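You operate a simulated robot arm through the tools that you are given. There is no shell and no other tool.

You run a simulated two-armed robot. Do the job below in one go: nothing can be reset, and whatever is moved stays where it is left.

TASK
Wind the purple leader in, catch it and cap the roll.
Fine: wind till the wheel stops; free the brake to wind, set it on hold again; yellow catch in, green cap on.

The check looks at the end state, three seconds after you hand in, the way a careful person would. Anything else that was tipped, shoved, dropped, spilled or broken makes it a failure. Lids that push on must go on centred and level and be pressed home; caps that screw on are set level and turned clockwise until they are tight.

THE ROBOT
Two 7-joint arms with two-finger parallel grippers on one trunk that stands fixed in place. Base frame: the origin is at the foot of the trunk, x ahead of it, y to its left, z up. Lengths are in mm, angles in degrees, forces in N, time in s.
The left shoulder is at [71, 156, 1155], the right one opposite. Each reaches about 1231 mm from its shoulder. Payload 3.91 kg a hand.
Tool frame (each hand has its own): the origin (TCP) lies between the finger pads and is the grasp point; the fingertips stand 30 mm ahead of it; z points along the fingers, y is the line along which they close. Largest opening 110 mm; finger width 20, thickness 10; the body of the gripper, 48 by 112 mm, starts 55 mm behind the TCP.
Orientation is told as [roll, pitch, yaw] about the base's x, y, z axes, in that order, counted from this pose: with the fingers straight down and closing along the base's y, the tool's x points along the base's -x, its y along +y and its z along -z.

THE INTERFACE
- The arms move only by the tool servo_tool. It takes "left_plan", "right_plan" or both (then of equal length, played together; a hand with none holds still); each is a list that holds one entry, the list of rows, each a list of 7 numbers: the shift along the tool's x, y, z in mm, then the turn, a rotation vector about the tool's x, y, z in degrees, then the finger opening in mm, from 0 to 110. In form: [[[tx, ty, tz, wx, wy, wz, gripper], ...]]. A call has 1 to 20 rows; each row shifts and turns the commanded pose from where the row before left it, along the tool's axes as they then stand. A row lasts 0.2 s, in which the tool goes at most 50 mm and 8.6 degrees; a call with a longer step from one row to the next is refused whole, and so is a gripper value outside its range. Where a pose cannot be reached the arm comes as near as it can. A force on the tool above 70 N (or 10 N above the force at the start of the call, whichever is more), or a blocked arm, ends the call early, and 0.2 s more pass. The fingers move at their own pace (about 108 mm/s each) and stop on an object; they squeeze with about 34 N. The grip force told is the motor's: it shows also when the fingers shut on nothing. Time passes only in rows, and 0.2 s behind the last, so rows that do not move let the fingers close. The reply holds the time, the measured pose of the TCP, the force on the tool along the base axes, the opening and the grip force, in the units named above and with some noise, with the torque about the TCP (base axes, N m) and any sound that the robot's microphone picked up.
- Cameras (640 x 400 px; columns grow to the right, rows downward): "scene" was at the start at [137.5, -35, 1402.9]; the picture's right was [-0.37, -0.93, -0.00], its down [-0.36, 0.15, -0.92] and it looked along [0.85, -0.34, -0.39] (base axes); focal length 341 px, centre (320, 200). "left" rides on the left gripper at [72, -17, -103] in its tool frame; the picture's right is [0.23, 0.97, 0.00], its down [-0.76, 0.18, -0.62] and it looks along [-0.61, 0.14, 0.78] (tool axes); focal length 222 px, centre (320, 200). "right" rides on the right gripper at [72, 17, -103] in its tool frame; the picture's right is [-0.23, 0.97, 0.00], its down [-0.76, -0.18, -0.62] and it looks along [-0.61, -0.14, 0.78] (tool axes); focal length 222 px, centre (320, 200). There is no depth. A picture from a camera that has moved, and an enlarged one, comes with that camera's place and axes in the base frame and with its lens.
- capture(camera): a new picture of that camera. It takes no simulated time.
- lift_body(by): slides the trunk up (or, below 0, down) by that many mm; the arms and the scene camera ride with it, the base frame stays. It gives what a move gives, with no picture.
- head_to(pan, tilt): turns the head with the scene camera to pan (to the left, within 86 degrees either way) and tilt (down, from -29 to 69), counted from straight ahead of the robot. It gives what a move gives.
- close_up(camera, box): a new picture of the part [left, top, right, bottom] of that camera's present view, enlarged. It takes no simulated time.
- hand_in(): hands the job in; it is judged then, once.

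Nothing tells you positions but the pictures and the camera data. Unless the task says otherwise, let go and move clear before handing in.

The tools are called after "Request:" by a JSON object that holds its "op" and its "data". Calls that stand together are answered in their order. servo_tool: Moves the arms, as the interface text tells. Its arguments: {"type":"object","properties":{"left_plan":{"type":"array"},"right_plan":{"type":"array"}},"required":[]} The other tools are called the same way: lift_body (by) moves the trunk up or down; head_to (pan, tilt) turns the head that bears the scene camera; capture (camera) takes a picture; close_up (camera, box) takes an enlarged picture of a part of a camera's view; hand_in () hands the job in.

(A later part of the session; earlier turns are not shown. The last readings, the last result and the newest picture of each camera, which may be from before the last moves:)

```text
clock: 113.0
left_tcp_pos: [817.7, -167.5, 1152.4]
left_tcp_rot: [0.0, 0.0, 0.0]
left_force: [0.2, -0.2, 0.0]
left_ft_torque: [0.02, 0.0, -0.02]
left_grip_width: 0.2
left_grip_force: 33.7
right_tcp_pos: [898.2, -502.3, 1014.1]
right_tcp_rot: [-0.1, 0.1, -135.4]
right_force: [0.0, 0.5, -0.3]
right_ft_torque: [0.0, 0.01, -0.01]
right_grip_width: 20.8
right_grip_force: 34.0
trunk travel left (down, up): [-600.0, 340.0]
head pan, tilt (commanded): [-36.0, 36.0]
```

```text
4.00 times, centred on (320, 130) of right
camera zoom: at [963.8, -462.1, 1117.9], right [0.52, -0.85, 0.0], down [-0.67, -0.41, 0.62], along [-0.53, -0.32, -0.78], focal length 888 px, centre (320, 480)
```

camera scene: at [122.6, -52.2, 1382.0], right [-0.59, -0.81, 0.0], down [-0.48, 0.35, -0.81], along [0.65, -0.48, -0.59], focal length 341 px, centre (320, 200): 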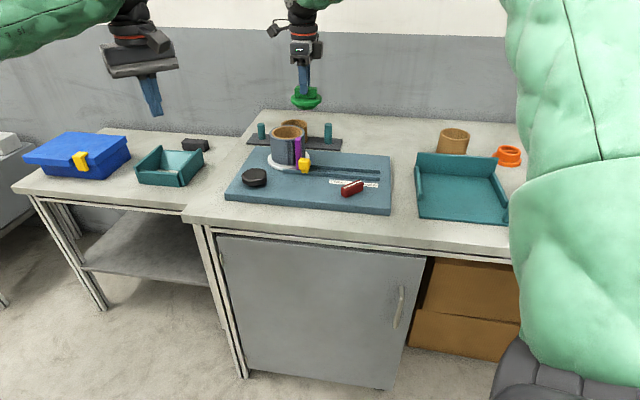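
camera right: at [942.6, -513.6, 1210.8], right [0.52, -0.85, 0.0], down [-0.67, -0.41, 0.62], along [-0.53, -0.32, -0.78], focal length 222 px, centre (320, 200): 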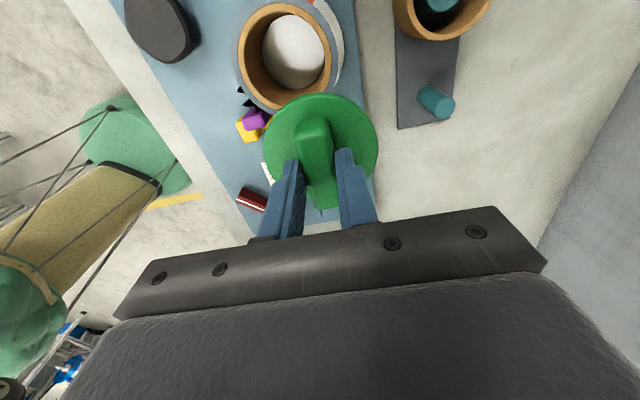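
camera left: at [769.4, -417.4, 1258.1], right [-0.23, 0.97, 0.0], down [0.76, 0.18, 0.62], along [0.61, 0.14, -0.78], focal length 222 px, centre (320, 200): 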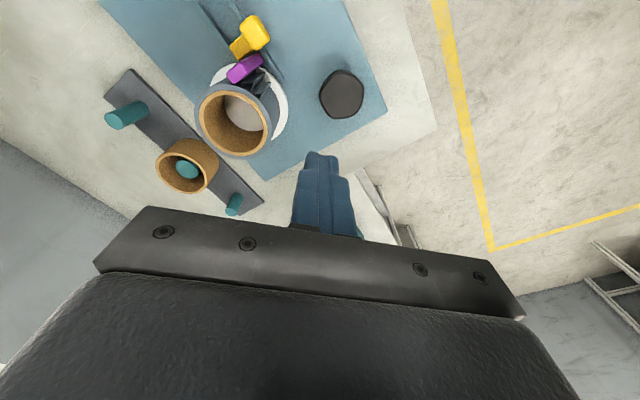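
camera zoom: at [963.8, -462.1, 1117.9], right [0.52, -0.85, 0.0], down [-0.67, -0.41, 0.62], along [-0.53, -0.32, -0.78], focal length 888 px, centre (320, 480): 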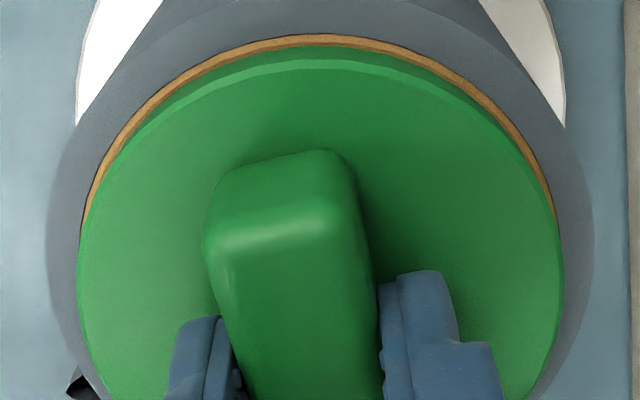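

It floats ~2 mm above now; about 0.7 mm too far. I step back 0.7 mm and lower onto the rim.

Request:
{"op": "servo_tool", "data": {"right_plan": [[[-0.7, 0, 0, 0, 0, 0, 10], [0, 0, 1, 0, 0, 0, 10], [0, 0, 1, 0, 0, 0, 10]]]}}

Request:
{"op": "close_up", "data": {"camera": "scene", "box": [264, 122, 312, 152]}}

Request:
{"op": "close_up", "data": {"camera": "right", "box": [240, 80, 400, 180]}}

```text
clock: 113.8
left_tcp_pos: [816.2, -167.7, 1151.5]
left_tcp_rot: [0.1, 0.0, 0.0]
left_force: [-0.1, 0.6, -0.6]
left_ft_torque: [-0.01, 0.01, -0.03]
left_grip_width: 0.1
left_grip_force: 34.1
right_tcp_pos: [898.4, -502.6, 1013.1]
right_tcp_rot: [-0.2, 0.2, -135.4]
right_force: [-0.2, -0.1, -0.1]
right_ft_torque: [-0.05, 0.02, -0.03]
right_grip_width: 21.2
right_grip_force: 34.3
trunk travel left (down, up): [-600.0, 340.0]
head pan, tilt (commanded): [-36.0, 36.0]
```

```text
13.33 times, centred on (288, 137) of scene
camera zoom: at [122.5, -51.7, 1382.1], right [-0.59, -0.81, 0.0], down [-0.48, 0.35, -0.81], along [0.65, -0.48, -0.59], focal length 4550 px, centre (747, 1040)
```

zoom: 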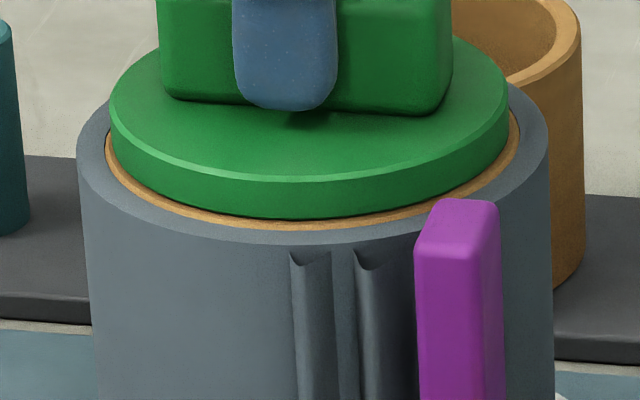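

```text
4.00 times, centred on (320, 130) of right
camera zoom: at [963.0, -462.4, 1116.5], right [0.52, -0.85, 0.0], down [-0.67, -0.41, 0.62], along [-0.53, -0.32, -0.78], focal length 888 px, centre (320, 480)
```

zoom: 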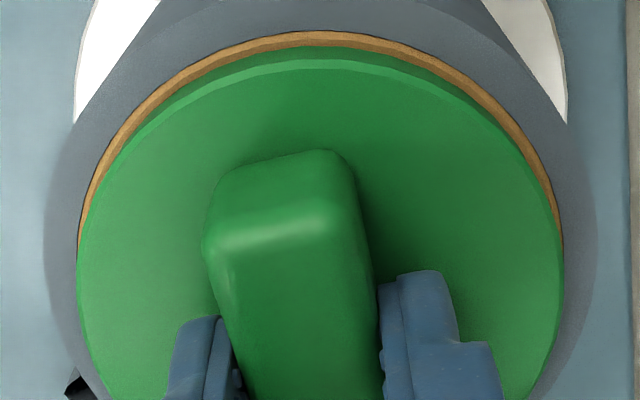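

Both views now show the cap concentric. I lower further in small steps.

Request:
{"op": "servo_tool", "data": {"right_plan": [[[0, 0, 0.8, 0, 0, 0, 10], [0, 0, 0.8, 0, 0, 0, 10]]]}}

Request:
{"op": "close_up", "data": {"camera": "scene", "box": [264, 122, 312, 152]}}

Request:
{"op": "close_up", "data": {"camera": "right", "box": [240, 80, 400, 180]}}

```text
clock: 114.4
left_tcp_pos: [816.3, -168.6, 1154.1]
left_tcp_rot: [0.1, 0.0, 0.0]
left_force: [0.4, 0.2, 0.2]
left_ft_torque: [-0.02, 0.02, 0.02]
left_grip_width: 0.0
left_grip_force: 33.8
right_tcp_pos: [898.3, -502.6, 1011.8]
right_tcp_rot: [0.0, 0.2, -135.4]
right_force: [0.9, -4.1, 11.9]
right_ft_torque: [-0.38, 0.3, 0.09]
right_grip_width: 20.9
right_grip_force: 33.8
trunk travel left (down, up): [-600.0, 340.0]
head pan, tilt (commanded): [-36.0, 36.0]
```

```text
13.33 times, centred on (288, 137) of scene
camera zoom: at [121.7, -51.5, 1382.3], right [-0.59, -0.81, 0.0], down [-0.48, 0.35, -0.81], along [0.65, -0.48, -0.59], focal length 4550 px, centre (747, 1040)
```

zoom: 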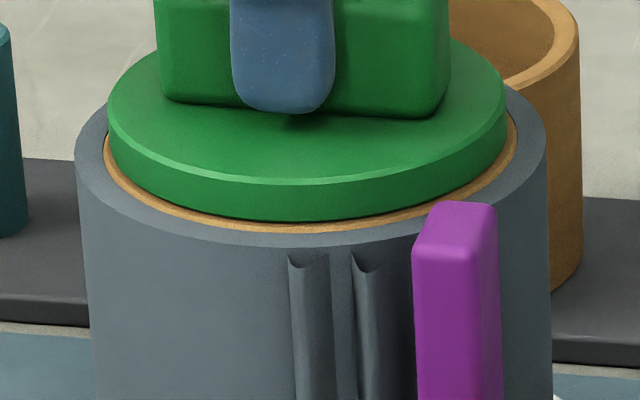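

```text
4.00 times, centred on (320, 130) of right
camera zoom: at [962.8, -462.3, 1116.6], right [0.52, -0.85, 0.0], down [-0.67, -0.41, 0.62], along [-0.53, -0.32, -0.78], focal length 888 px, centre (320, 480)
```

zoom: 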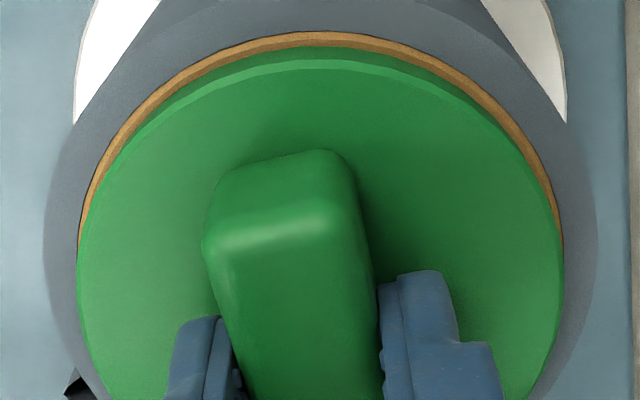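

The cap is centred and resting at light load. I unload, open the fingers (tips clear of the disc), and rise to look.

Request:
{"op": "servo_tool", "data": {"right_plan": [[[0, 0, -1, 0, 0, 0, 10], [0, 0, 0, 0, 0, 0, 24], [0, 0, 0, 0, 0, 0, 34], [0, 0, 0, 0, 0, 0, 50], [0, 0, -10, 0, 0, 0, 50], [0, 0, -25, 0, 0, 0, 50], [0, 0, -40, 0, 0, 0, 50], [0, 0, -20, 0, 0, 0, 50]]]}}

Request:
{"op": "close_up", "data": {"camera": "scene", "box": [264, 122, 312, 152]}}

Request:
{"op": "close_up", "data": {"camera": "right", "box": [256, 60, 384, 140]}}

Request:
{"op": "close_up", "data": {"camera": "right", "box": [240, 60, 400, 160]}}

```text
clock: 116.2
left_tcp_pos: [816.8, -167.8, 1152.6]
left_tcp_rot: [0.0, 0.0, 0.0]
left_force: [-0.6, 0.8, -0.4]
left_ft_torque: [-0.01, -0.01, -0.02]
left_grip_width: 0.0
left_grip_force: 34.0
right_tcp_pos: [898.8, -503.6, 1109.2]
right_tcp_rot: [-0.1, 0.1, -135.3]
right_force: [-0.6, -0.3, -0.2]
right_ft_torque: [-0.02, -0.01, 0.0]
right_grip_width: 50.4
right_grip_force: 0.0
trunk travel left (down, up): [-600.0, 340.0]
head pan, tilt (commanded): [-36.0, 36.0]
```

```text
13.33 times, centred on (288, 137) of scene
camera zoom: at [122.6, -51.7, 1382.0], right [-0.59, -0.81, 0.0], down [-0.48, 0.35, -0.81], along [0.65, -0.48, -0.59], focal length 4550 px, centre (747, 1040)
```

zoom: 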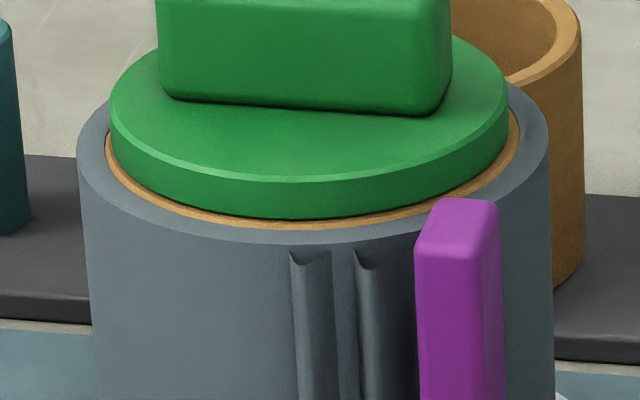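

```text
5.00 times, centred on (320, 100) of right
camera zoom: at [963.0, -463.7, 1211.6], right [0.52, -0.85, 0.0], down [-0.67, -0.41, 0.62], along [-0.53, -0.32, -0.78], focal length 1111 px, centre (320, 700)
```

zoom: 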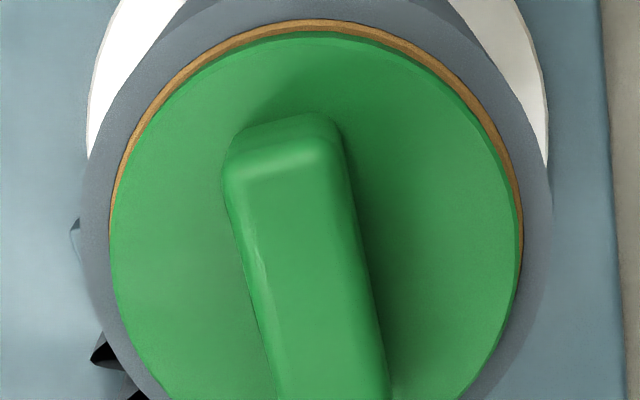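

```text
4.00 times, centred on (320, 110) of right
camera zoom: at [963.0, -463.7, 1211.6], right [0.52, -0.85, 0.0], down [-0.67, -0.41, 0.62], along [-0.53, -0.32, -0.78], focal length 888 px, centre (320, 560)
```

zoom: 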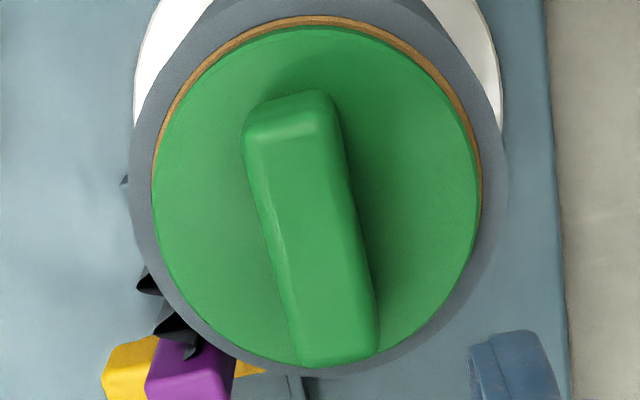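

The cap now sits centred and level on its own. I close the fingers and press straight down on the middle of the handle's top.

Request:
{"op": "servo_tool", "data": {"right_plan": [[[0.6, 0, 0, 0, 0, 0, 20], [0, 0, 25, 0, 0, 0, 0], [0, 0, 25, 0, 0, 0, 0], [0, 0, 18, 0, 0, 0, 0]]]}}

Request:
{"op": "close_up", "data": {"camera": "scene", "box": [256, 105, 320, 145]}}

Request:
{"op": "close_up", "data": {"camera": "right", "box": [200, 60, 440, 210]}}

```text
clock: 117.2
left_tcp_pos: [818.4, -168.8, 1152.8]
left_tcp_rot: [0.1, 0.1, 0.0]
left_force: [0.1, -0.1, -0.1]
left_ft_torque: [0.02, 0.01, -0.04]
left_grip_width: 0.2
left_grip_force: 33.8
right_tcp_pos: [897.9, -501.5, 1037.2]
right_tcp_rot: [-0.1, 0.1, -135.4]
right_force: [0.1, -0.3, -0.4]
right_ft_torque: [-0.01, 0.01, -0.01]
right_grip_width: 0.0
right_grip_force: 34.0
trunk travel left (down, up): [-600.0, 340.0]
head pan, tilt (commanded): [-36.0, 36.0]
```

```text
10.00 times, centred on (288, 125) of scene
camera zoom: at [123.0, -51.9, 1382.0], right [-0.59, -0.81, 0.0], down [-0.48, 0.35, -0.81], along [0.65, -0.48, -0.59], focal length 3412 px, centre (640, 950)
```

zoom: 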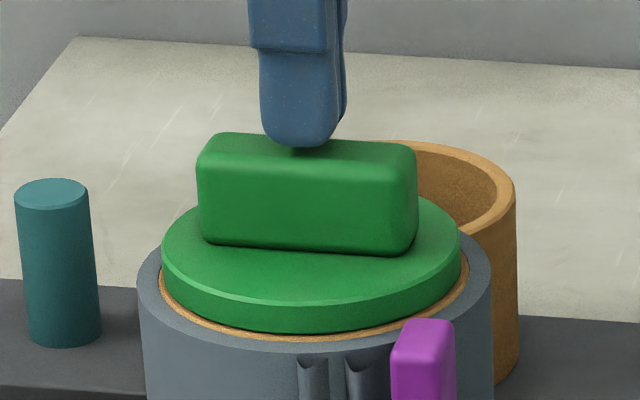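

```text
2.67 times, centred on (320, 135) of right
camera zoom: at [963.6, -462.9, 1141.9], right [0.52, -0.85, 0.0], down [-0.67, -0.41, 0.62], along [-0.53, -0.32, -0.78], focal length 592 px, centre (320, 373)
```

zoom: 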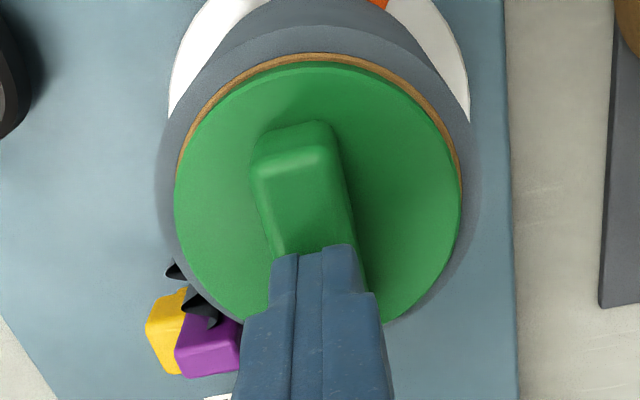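

The fist is 2 mm off the handle's middle. I correct and press down in steps.

Request:
{"op": "servo_tool", "data": {"right_plan": [[[-2, 0, 0, 0, 0, 0, 0], [0, 0, 2, 0, 0, 0, 0], [0, 0, 2, 0, 0, 0, 0]]]}}

Request:
{"op": "servo_tool", "data": {"right_plan": [[[0, 0.2, 1, 0, 0, 0, 0], [0, 0.2, 1, 0, 0, 0, 0]]]}}

Request:
{"op": "close_up", "data": {"camera": "scene", "box": [256, 115, 320, 155]}}

```text
clock: 118.0
left_tcp_pos: [816.9, -168.6, 1153.8]
left_tcp_rot: [0.0, 0.0, 0.0]
left_force: [0.4, 0.5, -0.2]
left_ft_torque: [-0.02, -0.01, -0.02]
left_grip_width: 0.0
left_grip_force: 34.4
right_tcp_pos: [897.0, -504.4, 1036.3]
right_tcp_rot: [0.0, 0.0, -135.3]
right_force: [0.4, 0.2, 1.8]
right_ft_torque: [-0.02, 0.0, 0.01]
right_grip_width: 0.2
right_grip_force: 33.4
trunk travel left (down, up): [-600.0, 340.0]
head pan, tilt (commanded): [-36.0, 36.0]
```

```text
clock: 118.6
left_tcp_pos: [816.1, -167.8, 1154.3]
left_tcp_rot: [0.0, 0.0, 0.0]
left_force: [0.1, 0.2, -0.5]
left_ft_torque: [-0.02, 0.01, 0.0]
left_grip_width: 0.0
left_grip_force: 34.2
right_tcp_pos: [897.4, -503.3, 1034.9]
right_tcp_rot: [0.0, 0.2, -135.4]
right_force: [-2.5, -1.7, 12.4]
right_ft_torque: [-0.07, 0.13, -0.02]
right_grip_width: 0.0
right_grip_force: 33.9
trunk travel left (down, up): [-600.0, 340.0]
head pan, tilt (commanded): [-36.0, 36.0]
```

```text
10.00 times, centred on (288, 135) of scene
camera zoom: at [121.2, -51.3, 1382.4], right [-0.59, -0.81, 0.0], down [-0.48, 0.35, -0.81], along [0.65, -0.48, -0.59], focal length 3412 px, centre (640, 850)
```

zoom: 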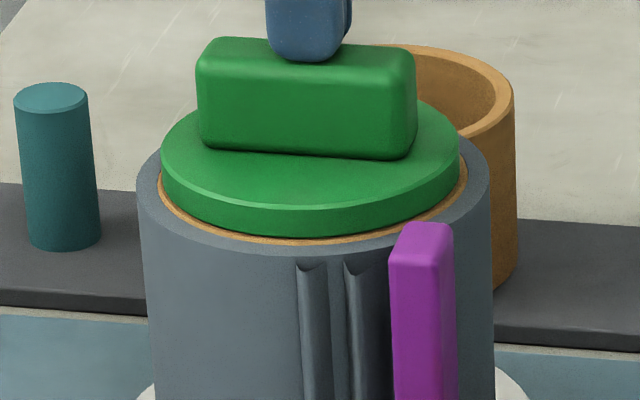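

In contact on the handle's middle (12 N). I increase the push.

Request:
{"op": "servo_tool", "data": {"right_plan": [[[0, 0, 1.2, 0, 0, 0, 0], [0, 0, 1.2, 0, 0, 0, 0]]]}}

Request:
{"op": "servo_tool", "data": {"right_plan": [[[0, 0.2, 1.2, 0, 0, 0, 0], [0, 0.2, 1.2, 0, 0, 0, 0]]]}}

Request:
{"op": "close_up", "data": {"camera": "scene", "box": [264, 122, 312, 152]}}

```text
clock: 119.2
left_tcp_pos: [813.9, -167.5, 1155.2]
left_tcp_rot: [0.0, -0.1, 0.0]
left_force: [0.7, 0.4, -0.5]
left_ft_torque: [-0.01, -0.01, 0.01]
left_grip_width: 0.0
left_grip_force: 33.9
right_tcp_pos: [896.5, -502.8, 1034.9]
right_tcp_rot: [0.3, 0.3, -135.4]
right_force: [3.4, -8.1, 32.3]
right_ft_torque: [-0.26, -0.07, -0.01]
right_grip_width: 0.1
right_grip_force: 34.4
trunk travel left (down, up): [-600.0, 340.0]
head pan, tilt (commanded): [-36.0, 36.0]
```

```text
clock: 119.8
left_tcp_pos: [814.1, -166.6, 1154.6]
left_tcp_rot: [-0.2, -0.1, 0.0]
left_force: [0.3, 0.5, 0.5]
left_ft_torque: [-0.04, 0.02, -0.02]
left_grip_width: 0.0
left_grip_force: 34.2
right_tcp_pos: [896.5, -503.7, 1034.9]
right_tcp_rot: [0.4, 0.5, -135.4]
right_force: [13.3, -14.4, 53.5]
right_ft_torque: [-0.47, -0.29, 0.0]
right_grip_width: 0.1
right_grip_force: 34.4
trunk travel left (down, up): [-600.0, 340.0]
head pan, tilt (commanded): [-36.0, 36.0]
```

```text
13.33 times, centred on (288, 137) of scene
camera zoom: at [119.0, -50.4, 1382.9], right [-0.59, -0.81, 0.0], down [-0.47, 0.34, -0.81], along [0.66, -0.48, -0.59], focal length 4550 px, centre (747, 1040)
```

zoom: 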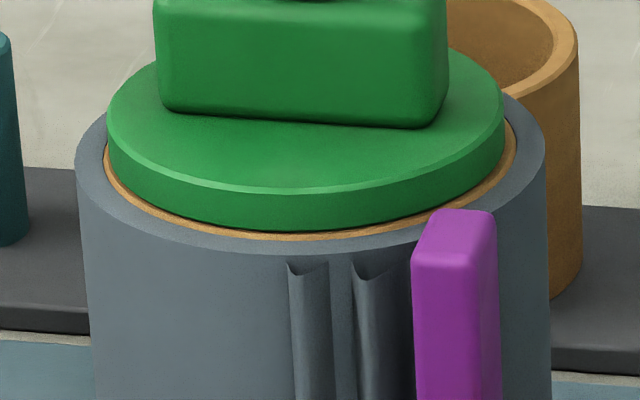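

No movement of the cap at 53 N — a hard stop. I relieve the side load and press a little more to be certain.

Request:
{"op": "servo_tool", "data": {"right_plan": [[[0, 0.8, 0, 0, 0, 0, 0], [0, 0.7, 0.6, 0, 0, 0, 0]]]}}

Request:
{"op": "servo_tool", "data": {"right_plan": [[[0, 0.4, 0.8, 0, 0, 0, 0]]]}}

Request:
{"op": "close_up", "data": {"camera": "scene", "box": [264, 122, 312, 152]}}

```text
clock: 120.4
left_tcp_pos: [814.0, -166.1, 1156.6]
left_tcp_rot: [-0.1, -0.3, 0.0]
left_force: [-0.1, 0.1, -0.8]
left_ft_torque: [-0.01, -0.05, 0.04]
left_grip_width: 0.0
left_grip_force: 34.1
right_tcp_pos: [895.1, -502.6, 1034.2]
right_tcp_rot: [0.4, 0.2, -135.3]
right_force: [10.3, -10.7, 58.7]
right_ft_torque: [-0.4, -0.15, -0.02]
right_grip_width: 0.0
right_grip_force: 33.4
trunk travel left (down, up): [-600.0, 340.0]
head pan, tilt (commanded): [-36.0, 36.0]
```

```text
clock: 120.8
left_tcp_pos: [813.3, -166.5, 1155.7]
left_tcp_rot: [-0.1, -0.2, 0.0]
left_force: [1.0, -0.1, -1.1]
left_ft_torque: [0.01, -0.03, 0.01]
left_grip_width: 0.0
left_grip_force: 34.0
right_tcp_pos: [897.0, -502.1, 1035.6]
right_tcp_rot: [0.3, 0.4, -135.4]
right_force: [9.5, -10.3, 62.7]
right_ft_torque: [-0.37, -0.18, 0.0]
right_grip_width: 0.0
right_grip_force: 33.7
trunk travel left (down, up): [-600.0, 340.0]
head pan, tilt (commanded): [-36.0, 36.0]
```

```text
13.33 times, centred on (288, 137) of scene
camera zoom: at [117.6, -49.3, 1382.8], right [-0.59, -0.81, 0.0], down [-0.47, 0.34, -0.81], along [0.66, -0.48, -0.58], focal length 4550 px, centre (747, 1040)
```

zoom: 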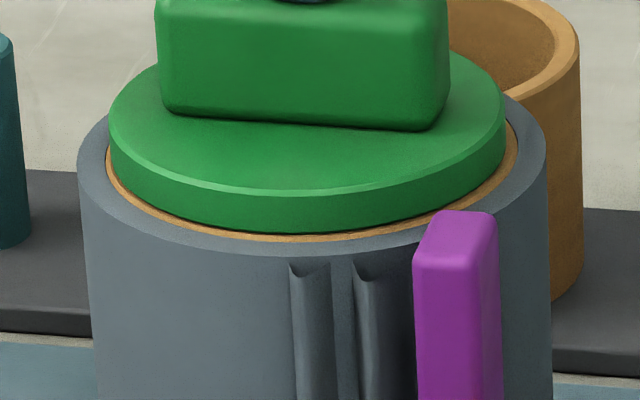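

62 N and no movement: the cap is hard down. I release the press gradually so the cap isn't dragged.

Request:
{"op": "servo_tool", "data": {"right_plan": [[[0, -0.5, -1.5, 0, 0, 0, 0], [0, -0.5, -1.5, 0, 0, 0, 0], [0, -0.5, -1.5, 0, 0, 0, 0]]]}}

Request:
{"op": "servo_tool", "data": {"right_plan": [[[0, -0.3, -1.5, 0, 0, 0, 0], [0, -0.2, -1.5, 0, 0, 0, 0], [0, 0, -3, 0, 0, 0, 0], [0, 0, -15, 0, 0, 0, 0], [0, 0, -30, 0, 0, 0, 0], [0, 0, -40, 0, 0, 0, 0]]]}}

Request:
{"op": "close_up", "data": {"camera": "scene", "box": [264, 122, 312, 152]}}

Request:
{"op": "close_up", "data": {"camera": "right", "box": [240, 60, 400, 160]}}

```text
clock: 121.6
left_tcp_pos: [815.5, -166.7, 1154.5]
left_tcp_rot: [-0.1, -0.1, 0.0]
left_force: [1.1, 0.1, 0.0]
left_ft_torque: [0.01, 0.0, -0.01]
left_grip_width: 0.0
left_grip_force: 34.0
right_tcp_pos: [896.3, -502.0, 1035.9]
right_tcp_rot: [0.2, 0.3, -135.4]
right_force: [14.5, -10.6, 49.6]
right_ft_torque: [-0.35, -0.38, 0.02]
right_grip_width: 0.1
right_grip_force: 34.1
trunk travel left (down, up): [-600.0, 340.0]
head pan, tilt (commanded): [-36.0, 36.0]
```

```text
clock: 123.0
left_tcp_pos: [816.6, -168.6, 1152.4]
left_tcp_rot: [0.0, 0.0, 0.0]
left_force: [-0.4, 0.2, 0.2]
left_ft_torque: [-0.01, -0.05, 0.01]
left_grip_width: 0.0
left_grip_force: 34.0
right_tcp_pos: [896.8, -506.3, 1123.1]
right_tcp_rot: [-0.2, 0.1, -135.4]
right_force: [-0.6, -0.3, -0.8]
right_ft_torque: [-0.01, -0.02, 0.0]
right_grip_width: 0.0
right_grip_force: 34.0
trunk travel left (down, up): [-600.0, 340.0]
head pan, tilt (commanded): [-36.0, 36.0]
```

```text
13.33 times, centred on (288, 137) of scene
camera zoom: at [122.1, -51.4, 1382.0], right [-0.59, -0.81, 0.0], down [-0.48, 0.35, -0.81], along [0.65, -0.48, -0.59], focal length 4550 px, centre (747, 1040)
```

zoom: 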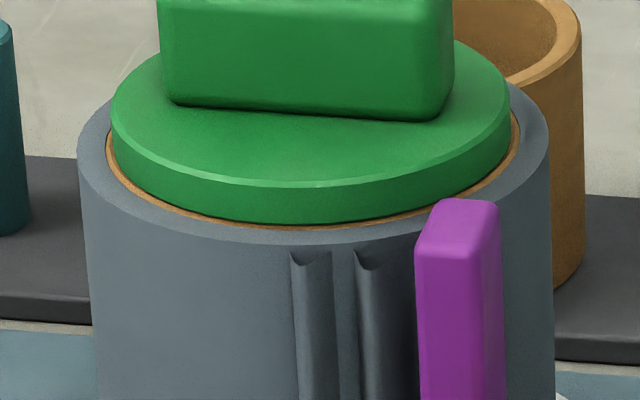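

```text
4.00 times, centred on (320, 110) of right
camera zoom: at [962.2, -465.2, 1227.0], right [0.52, -0.85, 0.0], down [-0.67, -0.41, 0.62], along [-0.53, -0.32, -0.78], focal length 888 px, centre (320, 560)
```

zoom: 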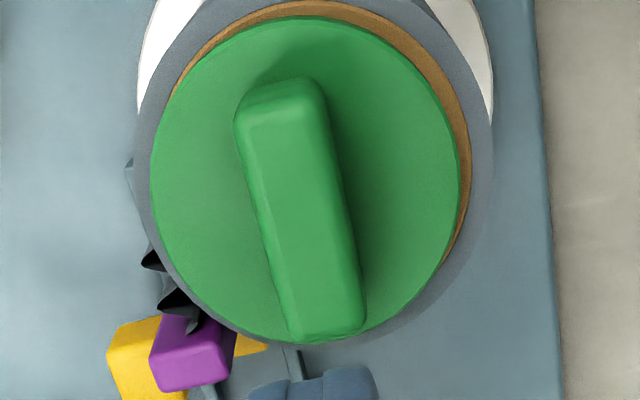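

The release dragged the cap about 2.5 mm again, so it slides freely on the rim. I'll regrip at the known centred pose and lift it once to inspect the plug, so I know exactly how it should seat.

Request:
{"op": "servo_tool", "data": {"right_plan": [[[1.4, -0.7, 0, 0, 0, 0, 50], [0, 0, 35, 0, 0, 0, 50], [0, 0, 40, 0, 0, 0, 50], [0, 0, 34, 0, 0, 0, 50]]]}}

Request:
{"op": "close_up", "data": {"camera": "right", "box": [200, 60, 440, 210]}}

```text
clock: 124.0
left_tcp_pos: [817.5, -168.1, 1151.6]
left_tcp_rot: [0.0, 0.1, 0.0]
left_force: [-0.7, -0.4, -0.2]
left_ft_torque: [0.0, 0.01, 0.02]
left_grip_width: 0.1
left_grip_force: 34.3
right_tcp_pos: [901.0, -503.0, 1012.6]
right_tcp_rot: [0.0, 0.1, -135.4]
right_force: [-0.5, -0.2, 0.6]
right_ft_torque: [0.0, 0.01, -0.02]
right_grip_width: 49.8
right_grip_force: 0.0
trunk travel left (down, up): [-600.0, 340.0]
head pan, tilt (commanded): [-36.0, 36.0]
```

```text
2.67 times, centred on (320, 135) of right
camera zoom: at [965.8, -462.8, 1116.0], right [0.52, -0.85, 0.0], down [-0.67, -0.41, 0.62], along [-0.53, -0.32, -0.78], focal length 592 px, centre (320, 373)
```

zoom: 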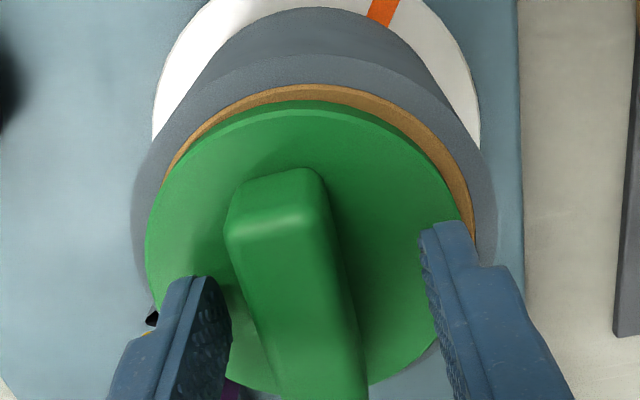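

The hand is about 2 mm off the earlier pose. I correct it and grip.

Request:
{"op": "servo_tool", "data": {"right_plan": [[[-2, -1.2, 0, 0, 0, 0, 40], [0, 0, 0, 0, 0, 0, 25], [0, 0, 0, 0, 0, 0, 10], [0, 0, 0, 0, 0, 0, 10], [0, 0, 0, 0, 0, 0, 10]]]}}

Request:
{"op": "close_up", "data": {"camera": "right", "box": [240, 80, 400, 180]}}

Request:
{"op": "close_up", "data": {"camera": "scene", "box": [264, 122, 312, 152]}}

```text
clock: 125.2
left_tcp_pos: [817.0, -169.1, 1153.3]
left_tcp_rot: [0.0, 0.0, 0.0]
left_force: [0.5, 0.0, 0.4]
left_ft_torque: [0.02, -0.01, -0.02]
left_grip_width: 0.0
left_grip_force: 33.7
right_tcp_pos: [898.1, -503.5, 1013.7]
right_tcp_rot: [-0.1, 0.1, -135.4]
right_force: [0.3, -0.4, 0.6]
right_ft_torque: [-0.03, -0.02, -0.01]
right_grip_width: 20.8
right_grip_force: 34.3
trunk travel left (down, up): [-600.0, 340.0]
head pan, tilt (commanded): [-36.0, 36.0]
```

```text
4.00 times, centred on (320, 130) of right
camera zoom: at [962.6, -463.0, 1117.5], right [0.52, -0.85, 0.0], down [-0.67, -0.41, 0.62], along [-0.53, -0.32, -0.78], focal length 888 px, centre (320, 480)
```

zoom: 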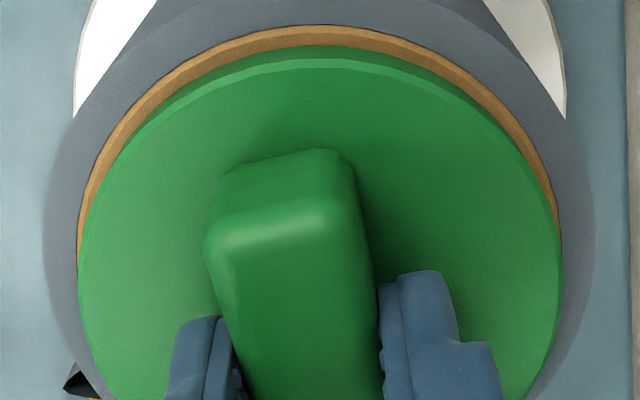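

```text
13.33 times, centred on (288, 137) of scene
camera zoom: at [122.7, -51.7, 1382.0], right [-0.59, -0.81, 0.0], down [-0.48, 0.35, -0.81], along [0.65, -0.48, -0.59], focal length 4550 px, centre (747, 1040)
```

zoom: 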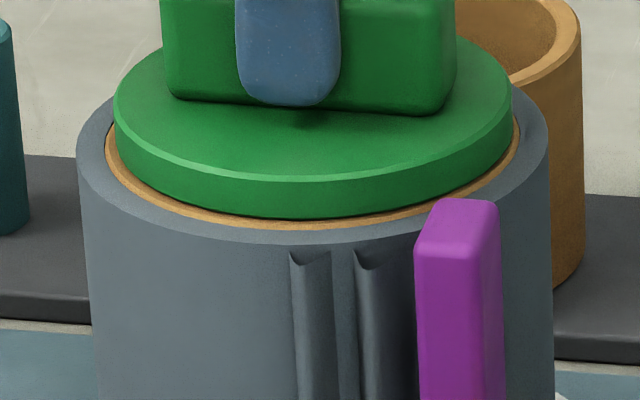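

Gripped. I lift the cap straight up 60 mm and inspect its plug and the rim.

Request:
{"op": "servo_tool", "data": {"right_plan": [[[0, 0, -10, 0, 0, 0, 10], [0, 0, -25, 0, 0, 0, 10], [0, 0, -30, 0, 0, 0, 10]]]}}

Request:
{"op": "close_up", "data": {"camera": "scene", "box": [264, 103, 312, 133]}}

Request:
{"op": "close_up", "data": {"camera": "scene", "box": [264, 120, 312, 150]}}

```text
clock: 126.0
left_tcp_pos: [816.5, -166.7, 1154.5]
left_tcp_rot: [-0.1, 0.0, -0.1]
left_force: [0.3, 0.4, -1.0]
left_ft_torque: [0.02, 0.0, -0.01]
left_grip_width: 0.1
left_grip_force: 34.2
right_tcp_pos: [895.1, -502.9, 1079.0]
right_tcp_rot: [0.0, 0.2, -135.3]
right_force: [-1.3, 0.0, -0.6]
right_ft_torque: [-0.01, -0.03, 0.02]
right_grip_width: 21.2
right_grip_force: 34.2
trunk travel left (down, up): [-600.0, 340.0]
head pan, tilt (commanded): [-36.0, 36.0]
```

```text
13.33 times, centred on (288, 118) of scene
camera zoom: at [121.9, -51.3, 1382.1], right [-0.59, -0.81, 0.0], down [-0.48, 0.35, -0.81], along [0.65, -0.48, -0.59], focal length 4550 px, centre (747, 1293)
```

zoom: 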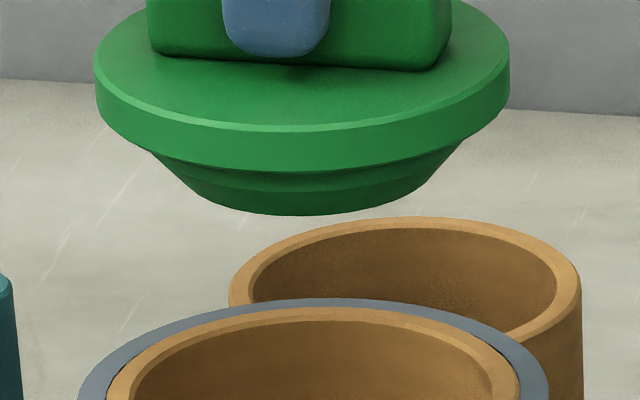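

```text
13.33 times, centred on (288, 135) of scene
camera zoom: at [121.9, -51.3, 1382.1], right [-0.59, -0.81, 0.0], down [-0.48, 0.35, -0.81], along [0.65, -0.48, -0.59], focal length 4550 px, centre (747, 1067)
```

zoom: 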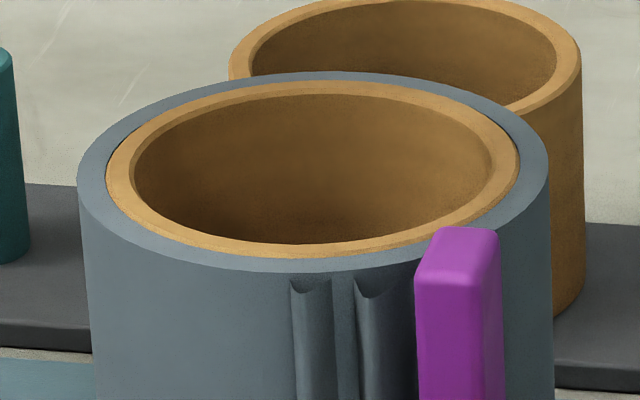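

A clear view of the plug: a short upper band, then a cone. I zoom in to measure the band's diameter against the 75 mm hole.

Request:
{"op": "close_up", "data": {"camera": "scene", "box": [270, 108, 302, 128]}}

Request:
{"op": "close_up", "data": {"camera": "scene", "box": [268, 108, 288, 120.5]}}

Request:
{"op": "close_up", "data": {"camera": "scene", "box": [286, 108, 306, 120.5]}}

```text
16.00 times, centred on (286, 118) of scene
camera zoom: at [121.9, -51.3, 1382.1], right [-0.59, -0.81, 0.0], down [-0.48, 0.35, -0.81], along [0.65, -0.48, -0.59], focal length 5460 px, centre (864, 1512)
```

zoom: 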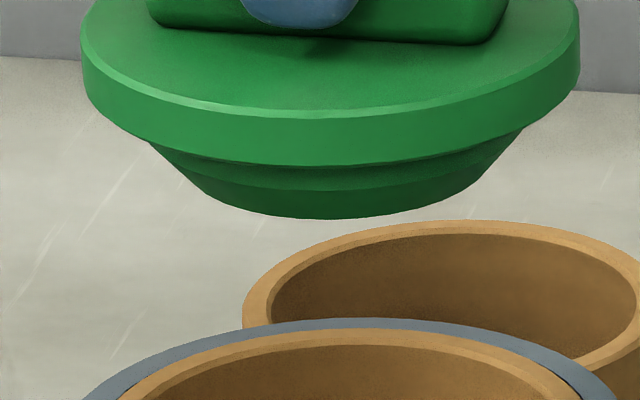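

```text
16.00 times, centred on (278, 114) of scene
camera zoom: at [121.9, -51.3, 1382.1], right [-0.59, -0.81, 0.0], down [-0.48, 0.35, -0.81], along [0.65, -0.48, -0.59], focal length 5460 px, centre (992, 1572)
```

zoom: 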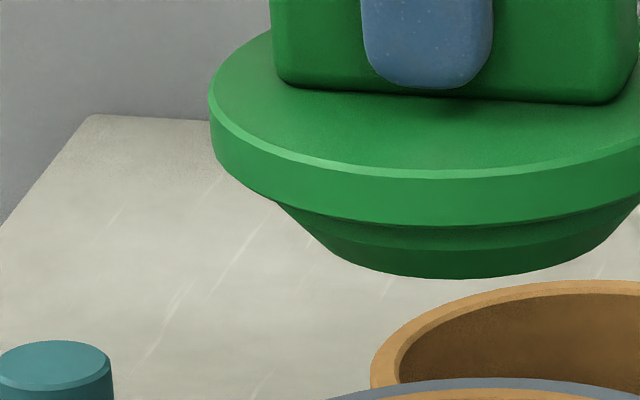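

```text
16.00 times, centred on (296, 114) of scene
camera zoom: at [121.9, -51.3, 1382.1], right [-0.59, -0.81, 0.0], down [-0.48, 0.35, -0.81], along [0.65, -0.48, -0.59], focal length 5460 px, centre (704, 1572)
```

zoom: 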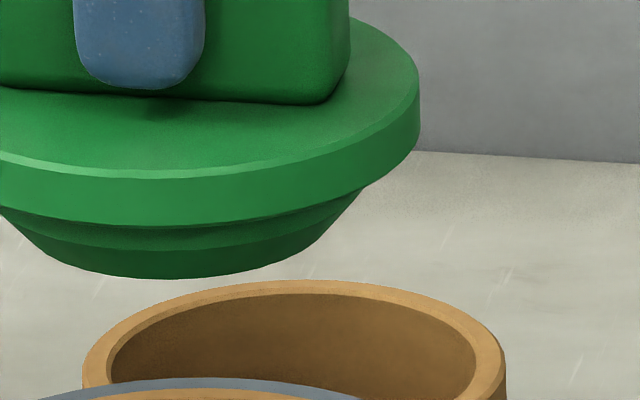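

Measured: the plug (≈66 mm) has a few mm of play in the 75 mm hole and the disc simply sits flush on the rim — so it was fully down, and only centring matters. I lower it back to just above the rim and check the centring.

Request:
{"op": "servo_tool", "data": {"right_plan": [[[0, 0, 30, 0, 0, 0, 10], [0, 0, 25, 0, 0, 0, 10], [0, 0, 7, 0, 0, 0, 10], [0, 0, 1, 0, 0, 0, 10]]]}}

Request:
{"op": "close_up", "data": {"camera": "right", "box": [240, 80, 400, 180]}}

Request:
{"op": "close_up", "data": {"camera": "scene", "box": [264, 122, 312, 152]}}

```text
clock: 127.0
left_tcp_pos: [817.3, -168.2, 1152.8]
left_tcp_rot: [-0.1, 0.0, 0.0]
left_force: [-0.2, -0.5, 0.1]
left_ft_torque: [0.02, -0.01, 0.03]
left_grip_width: 0.1
left_grip_force: 34.3
right_tcp_pos: [896.7, -501.8, 1016.1]
right_tcp_rot: [-0.1, 0.2, -135.4]
right_force: [-0.3, -0.5, -0.3]
right_ft_torque: [0.02, -0.01, 0.03]
right_grip_width: 21.0
right_grip_force: 33.4
trunk travel left (down, up): [-600.0, 340.0]
head pan, tilt (commanded): [-36.0, 36.0]
```

```text
4.00 times, centred on (320, 130) of right
camera zoom: at [961.2, -462.6, 1119.3], right [0.52, -0.85, 0.0], down [-0.67, -0.41, 0.62], along [-0.53, -0.32, -0.78], focal length 888 px, centre (320, 480)
```

zoom: 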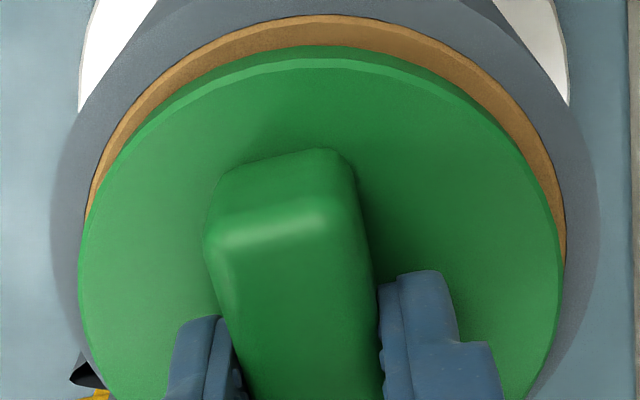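

```text
13.33 times, centred on (288, 137) of scene
camera zoom: at [122.8, -51.8, 1382.0], right [-0.59, -0.81, 0.0], down [-0.48, 0.35, -0.81], along [0.65, -0.48, -0.59], focal length 4550 px, centre (747, 1040)
```

zoom: 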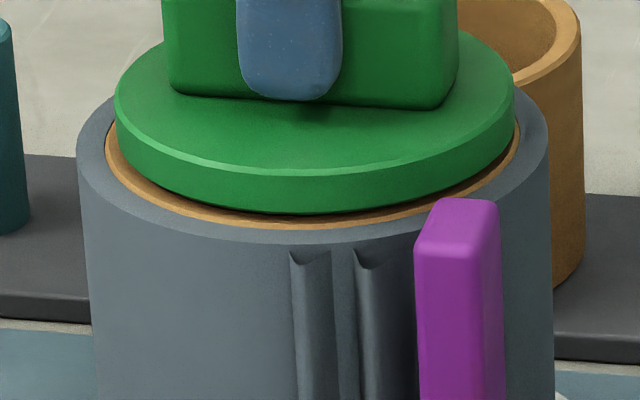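

About 1.3 mm and 0.6 mm to correct. I shift while free of the rim and lower to touch.

Request:
{"op": "servo_tool", "data": {"right_plan": [[[1.3, 0.6, 0, 0, 0, 0, 10], [0, 0, 1, 0, 0, 0, 10], [0, 0, 1, 0, 0, 0, 10]]]}}

Request:
{"op": "close_up", "data": {"camera": "right", "box": [240, 80, 400, 180]}}

Request:
{"op": "close_up", "data": {"camera": "scene", "box": [264, 122, 312, 152]}}

```text
clock: 127.8
left_tcp_pos: [815.3, -168.6, 1152.5]
left_tcp_rot: [-0.1, 0.0, 0.0]
left_force: [0.8, -0.5, -0.3]
left_ft_torque: [0.01, -0.04, 0.0]
left_grip_width: 0.1
left_grip_force: 34.3
right_tcp_pos: [897.9, -502.2, 1013.5]
right_tcp_rot: [-0.1, 0.1, -135.4]
right_force: [0.0, 0.8, 1.0]
right_ft_torque: [-0.02, -0.01, -0.01]
right_grip_width: 21.1
right_grip_force: 34.1
trunk travel left (down, up): [-600.0, 340.0]
head pan, tilt (commanded): [-36.0, 36.0]
```

```text
4.00 times, centred on (320, 130) of right
camera zoom: at [962.5, -462.2, 1117.5], right [0.52, -0.85, 0.0], down [-0.67, -0.41, 0.62], along [-0.53, -0.32, -0.78], focal length 888 px, centre (320, 480)
```

zoom: 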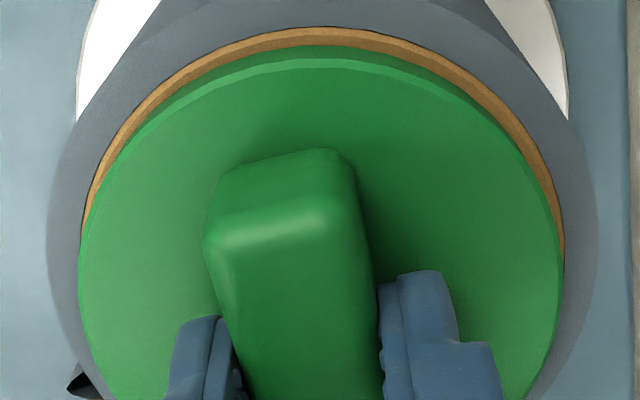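

```text
13.33 times, centred on (288, 137) of scene
camera zoom: at [122.5, -51.6, 1382.1], right [-0.59, -0.81, 0.0], down [-0.48, 0.35, -0.81], along [0.65, -0.48, -0.59], focal length 4550 px, centre (747, 1040)
```

zoom: 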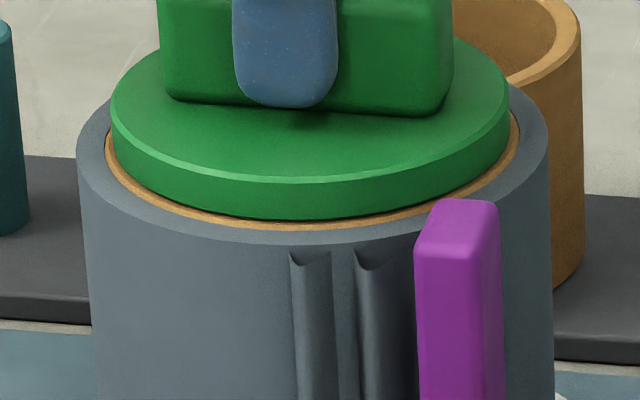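

Centred within about half a millimetre and resting on the rim. I press lightly, ease off and open the fingers with the tips clear of the disc.

Request:
{"op": "servo_tool", "data": {"right_plan": [[[0, 0, 1, 0, 0, 0, 10], [0, 0, 0.7, 0, 0, 0, 10], [0, 0, -1.2, 0, 0, 0, 10], [0, 0, 0, 0, 0, 0, 24], [0, 0, 0, 0, 0, 0, 34], [0, 0, 0, 0, 0, 0, 50], [0, 0, 0, 0, 0, 0, 50], [0, 0, -10, 0, 0, 0, 50], [0, 0, -25, 0, 0, 0, 50], [0, 0, -35, 0, 0, 0, 50], [0, 0, -35, 0, 0, 0, 50]]]}}

Request:
{"op": "close_up", "data": {"camera": "right", "box": [240, 60, 400, 160]}}

Request:
{"op": "close_up", "data": {"camera": "scene", "box": [264, 122, 312, 152]}}

```text
clock: 130.2
left_tcp_pos: [816.8, -167.0, 1154.1]
left_tcp_rot: [0.0, 0.0, -0.1]
left_force: [-0.4, -0.7, 0.7]
left_ft_torque: [0.0, -0.02, 0.0]
left_grip_width: 0.2
left_grip_force: 34.0
right_tcp_pos: [897.3, -501.3, 1120.2]
right_tcp_rot: [0.1, 0.1, -135.3]
right_force: [-0.4, -0.7, 0.3]
right_ft_torque: [-0.02, -0.01, -0.02]
right_grip_width: 49.9
right_grip_force: 0.0
trunk travel left (down, up): [-600.0, 340.0]
head pan, tilt (commanded): [-36.0, 36.0]
```

```text
4.00 times, centred on (320, 110) of right
camera zoom: at [961.7, -461.8, 1223.8], right [0.52, -0.85, 0.0], down [-0.67, -0.41, 0.62], along [-0.53, -0.32, -0.78], focal length 888 px, centre (320, 560)
```

zoom: 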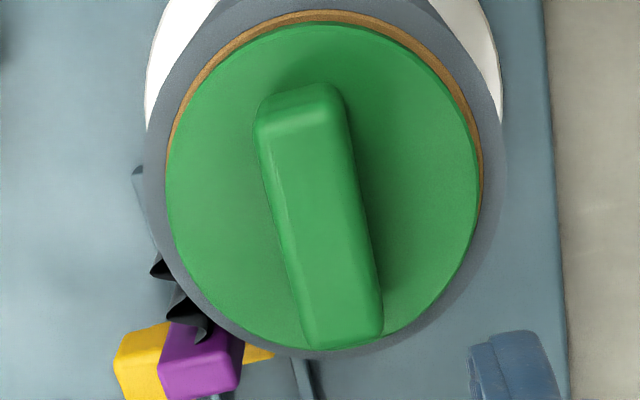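

```text
13.33 times, centred on (288, 137) of scene
camera zoom: at [121.9, -51.2, 1382.1], right [-0.59, -0.81, 0.0], down [-0.48, 0.35, -0.81], along [0.65, -0.48, -0.59], focal length 4550 px, centre (747, 1040)
```

zoom: 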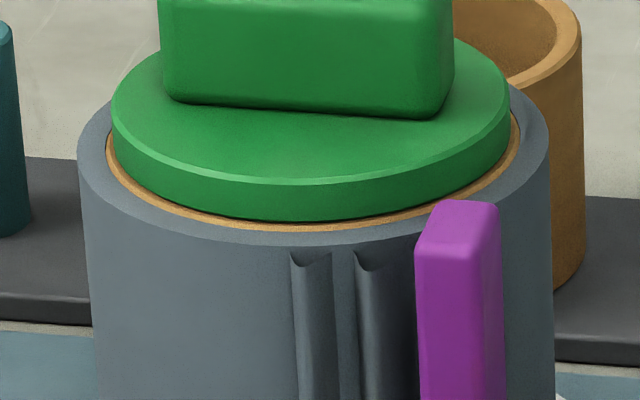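

The cap sits centred, level and flush, and stayed so after release. I move the right hand clear and take a full look at everything.

Request:
{"op": "servo_tool", "data": {"right_plan": [[[0, 0, -30, 0, 0, 0, 50], [-36, -22, -8, 0, 0, 0, 50], [-36, -22, -8, 0, 0, 0, 50], [-36, -22, -8, 0, 0, 0, 50], [-36, -22, -8, 0, 0, 0, 50], [-36, -22, -8, 0, 0, 0, 50], [-36, -22, -8, 0, 0, 0, 50]]]}}

Request:
{"op": "capture", "data": {"camera": "scene"}}

Request:
{"op": "close_up", "data": {"camera": "scene", "box": [216, 90, 424, 220]}}

Request:
{"op": "close_up", "data": {"camera": "scene", "box": [264, 115, 344, 165]}}

Request:
{"op": "close_up", "data": {"camera": "scene", "box": [310, 150, 406, 210]}}

```text
clock: 131.8
left_tcp_pos: [814.5, -169.3, 1154.6]
left_tcp_rot: [0.0, -0.1, 0.1]
left_force: [-0.2, 0.6, 0.2]
left_ft_torque: [0.03, -0.03, 0.04]
left_grip_width: 0.0
left_grip_force: 34.1
right_tcp_pos: [647.2, -559.6, 1194.3]
right_tcp_rot: [0.1, 0.2, -135.3]
right_force: [-0.2, -0.4, 0.5]
right_ft_torque: [0.01, -0.02, 0.0]
right_grip_width: 50.2
right_grip_force: 0.0
trunk travel left (down, up): [-600.0, 340.0]
head pan, tilt (commanded): [-36.0, 36.0]
```

```text
taken
camera scene: at [120.3, -52.6, 1382.3], right [-0.59, -0.81, 0.0], down [-0.47, 0.35, -0.81], along [0.66, -0.47, -0.59], focal length 341 px, centre (320, 200)
```

scene: 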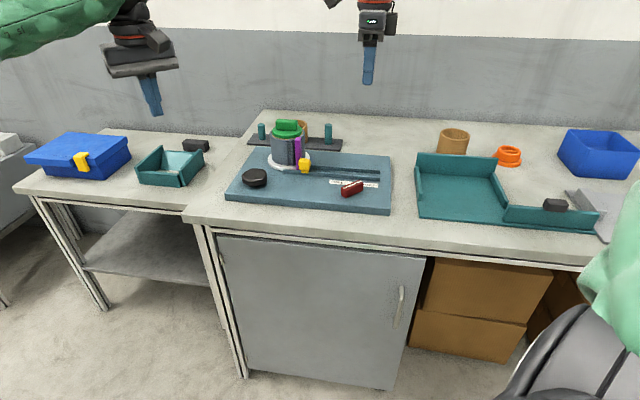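

```text
3.08 times, centred on (320, 155) of scene
camera zoom: at [120.3, -52.6, 1382.3], right [-0.59, -0.81, 0.0], down [-0.47, 0.35, -0.81], along [0.66, -0.47, -0.59], focal length 1050 px, centre (320, 338)
```

zoom: 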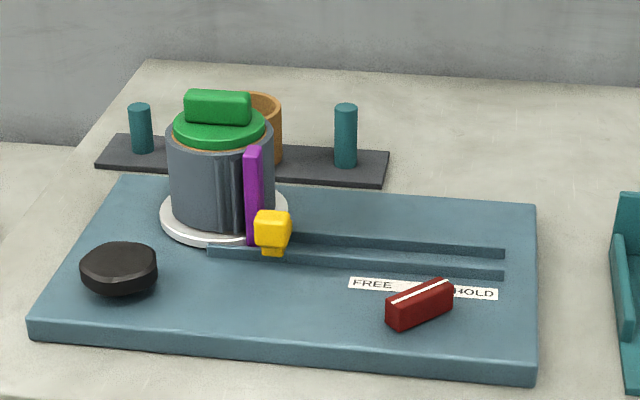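

```text
8.00 times, centred on (304, 140) of scene
camera zoom: at [120.3, -52.6, 1382.3], right [-0.59, -0.81, 0.0], down [-0.47, 0.35, -0.81], along [0.66, -0.47, -0.59], focal length 2730 px, centre (448, 680)
```

zoom: 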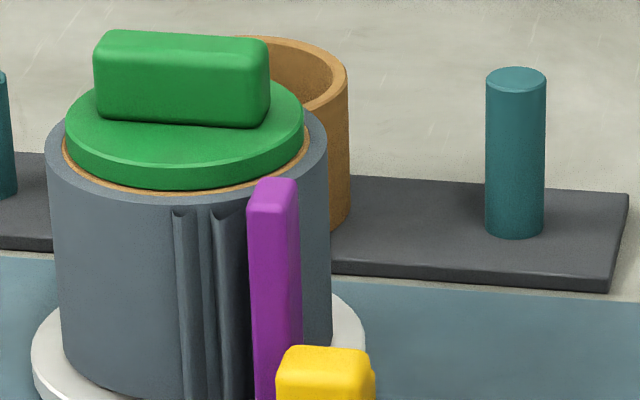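

```text
6.67 times, centred on (358, 180) of scene
camera zoom: at [120.3, -52.6, 1382.3], right [-0.59, -0.81, 0.0], down [-0.47, 0.35, -0.81], along [0.66, -0.47, -0.59], focal length 2275 px, centre (67, 333)
```

zoom: 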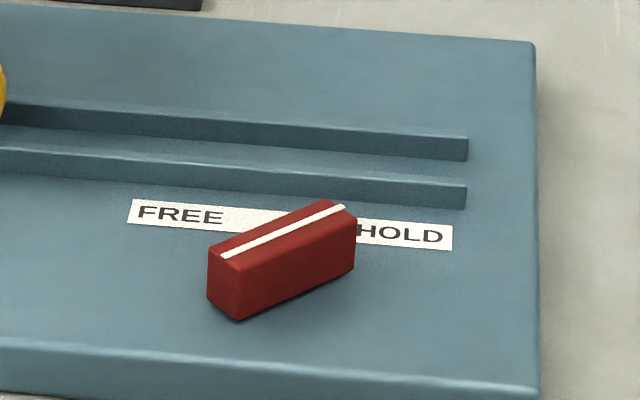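

All looks right from here. I use the left hand camera for a last check from above on the catch, leader and cap.

Request:
{"op": "servo_tool", "data": {"left_plan": [[[-4, -38, 0, 0, 0, 0, 0], [-4, -38, 0, 0, 0, 0, 0], [-4, -38, 0, 0, 0, 0, 0], [-4, -38, 0, 0, 0, 0, 0], [-4, -38, 0, 0, 0, 0, 0], [-4, -38, 0, 0, 0, 0, 0]]]}}

Request:
{"op": "close_up", "data": {"camera": "left", "box": [160, 0, 320, 100]}}

Request:
{"op": "close_up", "data": {"camera": "left", "box": [160, 60, 320, 160]}}

Request:
{"op": "close_up", "data": {"camera": "left", "box": [200, 0, 280, 50]}}

```text
clock: 133.2
left_tcp_pos: [838.9, -398.0, 1153.3]
left_tcp_rot: [0.0, -0.1, 0.0]
left_force: [0.2, -0.5, 0.0]
left_ft_torque: [-0.04, 0.04, 0.01]
left_grip_width: 0.2
left_grip_force: 34.0
right_tcp_pos: [647.0, -560.1, 1192.8]
right_tcp_rot: [-0.3, 0.2, -135.3]
right_force: [0.4, -0.4, 0.5]
right_ft_torque: [0.0, -0.01, 0.01]
right_grip_width: 50.1
right_grip_force: 0.1
trunk travel left (down, up): [-600.0, 340.0]
head pan, tilt (commanded): [-36.0, 36.0]
```

```text
4.00 times, centred on (240, 50) of left
camera zoom: at [768.0, -415.9, 1256.5], right [-0.23, 0.97, 0.0], down [0.76, 0.18, 0.62], along [0.61, 0.14, -0.78], focal length 888 px, centre (640, 800)
```

zoom: 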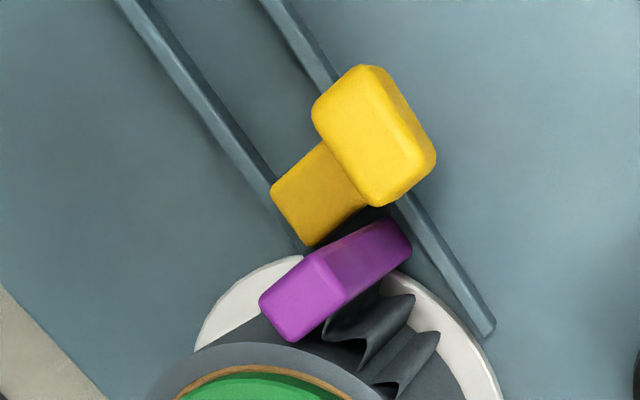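

```text
4.00 times, centred on (240, 110) of left
camera zoom: at [768.0, -415.9, 1256.5], right [-0.23, 0.97, 0.0], down [0.76, 0.18, 0.62], along [0.61, 0.14, -0.78], focal length 888 px, centre (640, 560)
```

zoom: 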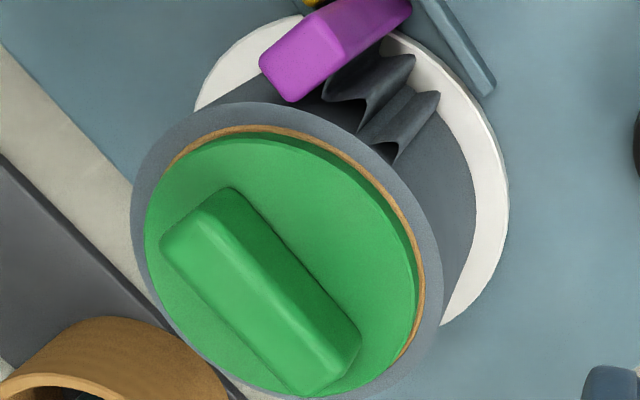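

```text
8.00 times, centred on (240, 25) of left
camera zoom: at [768.0, -415.9, 1256.5], right [-0.23, 0.97, 0.0], down [0.76, 0.18, 0.62], along [0.61, 0.14, -0.78], focal length 1777 px, centre (960, 1600)
```

zoom: 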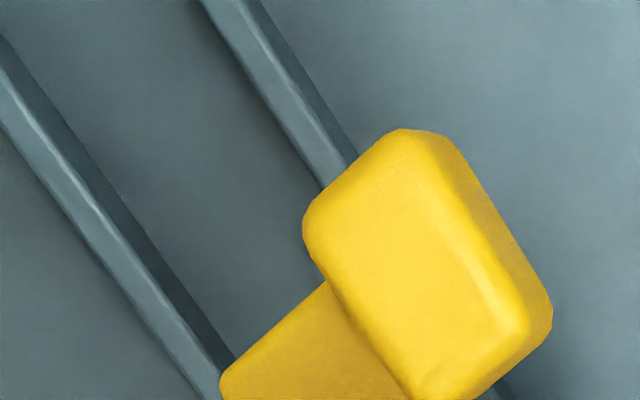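

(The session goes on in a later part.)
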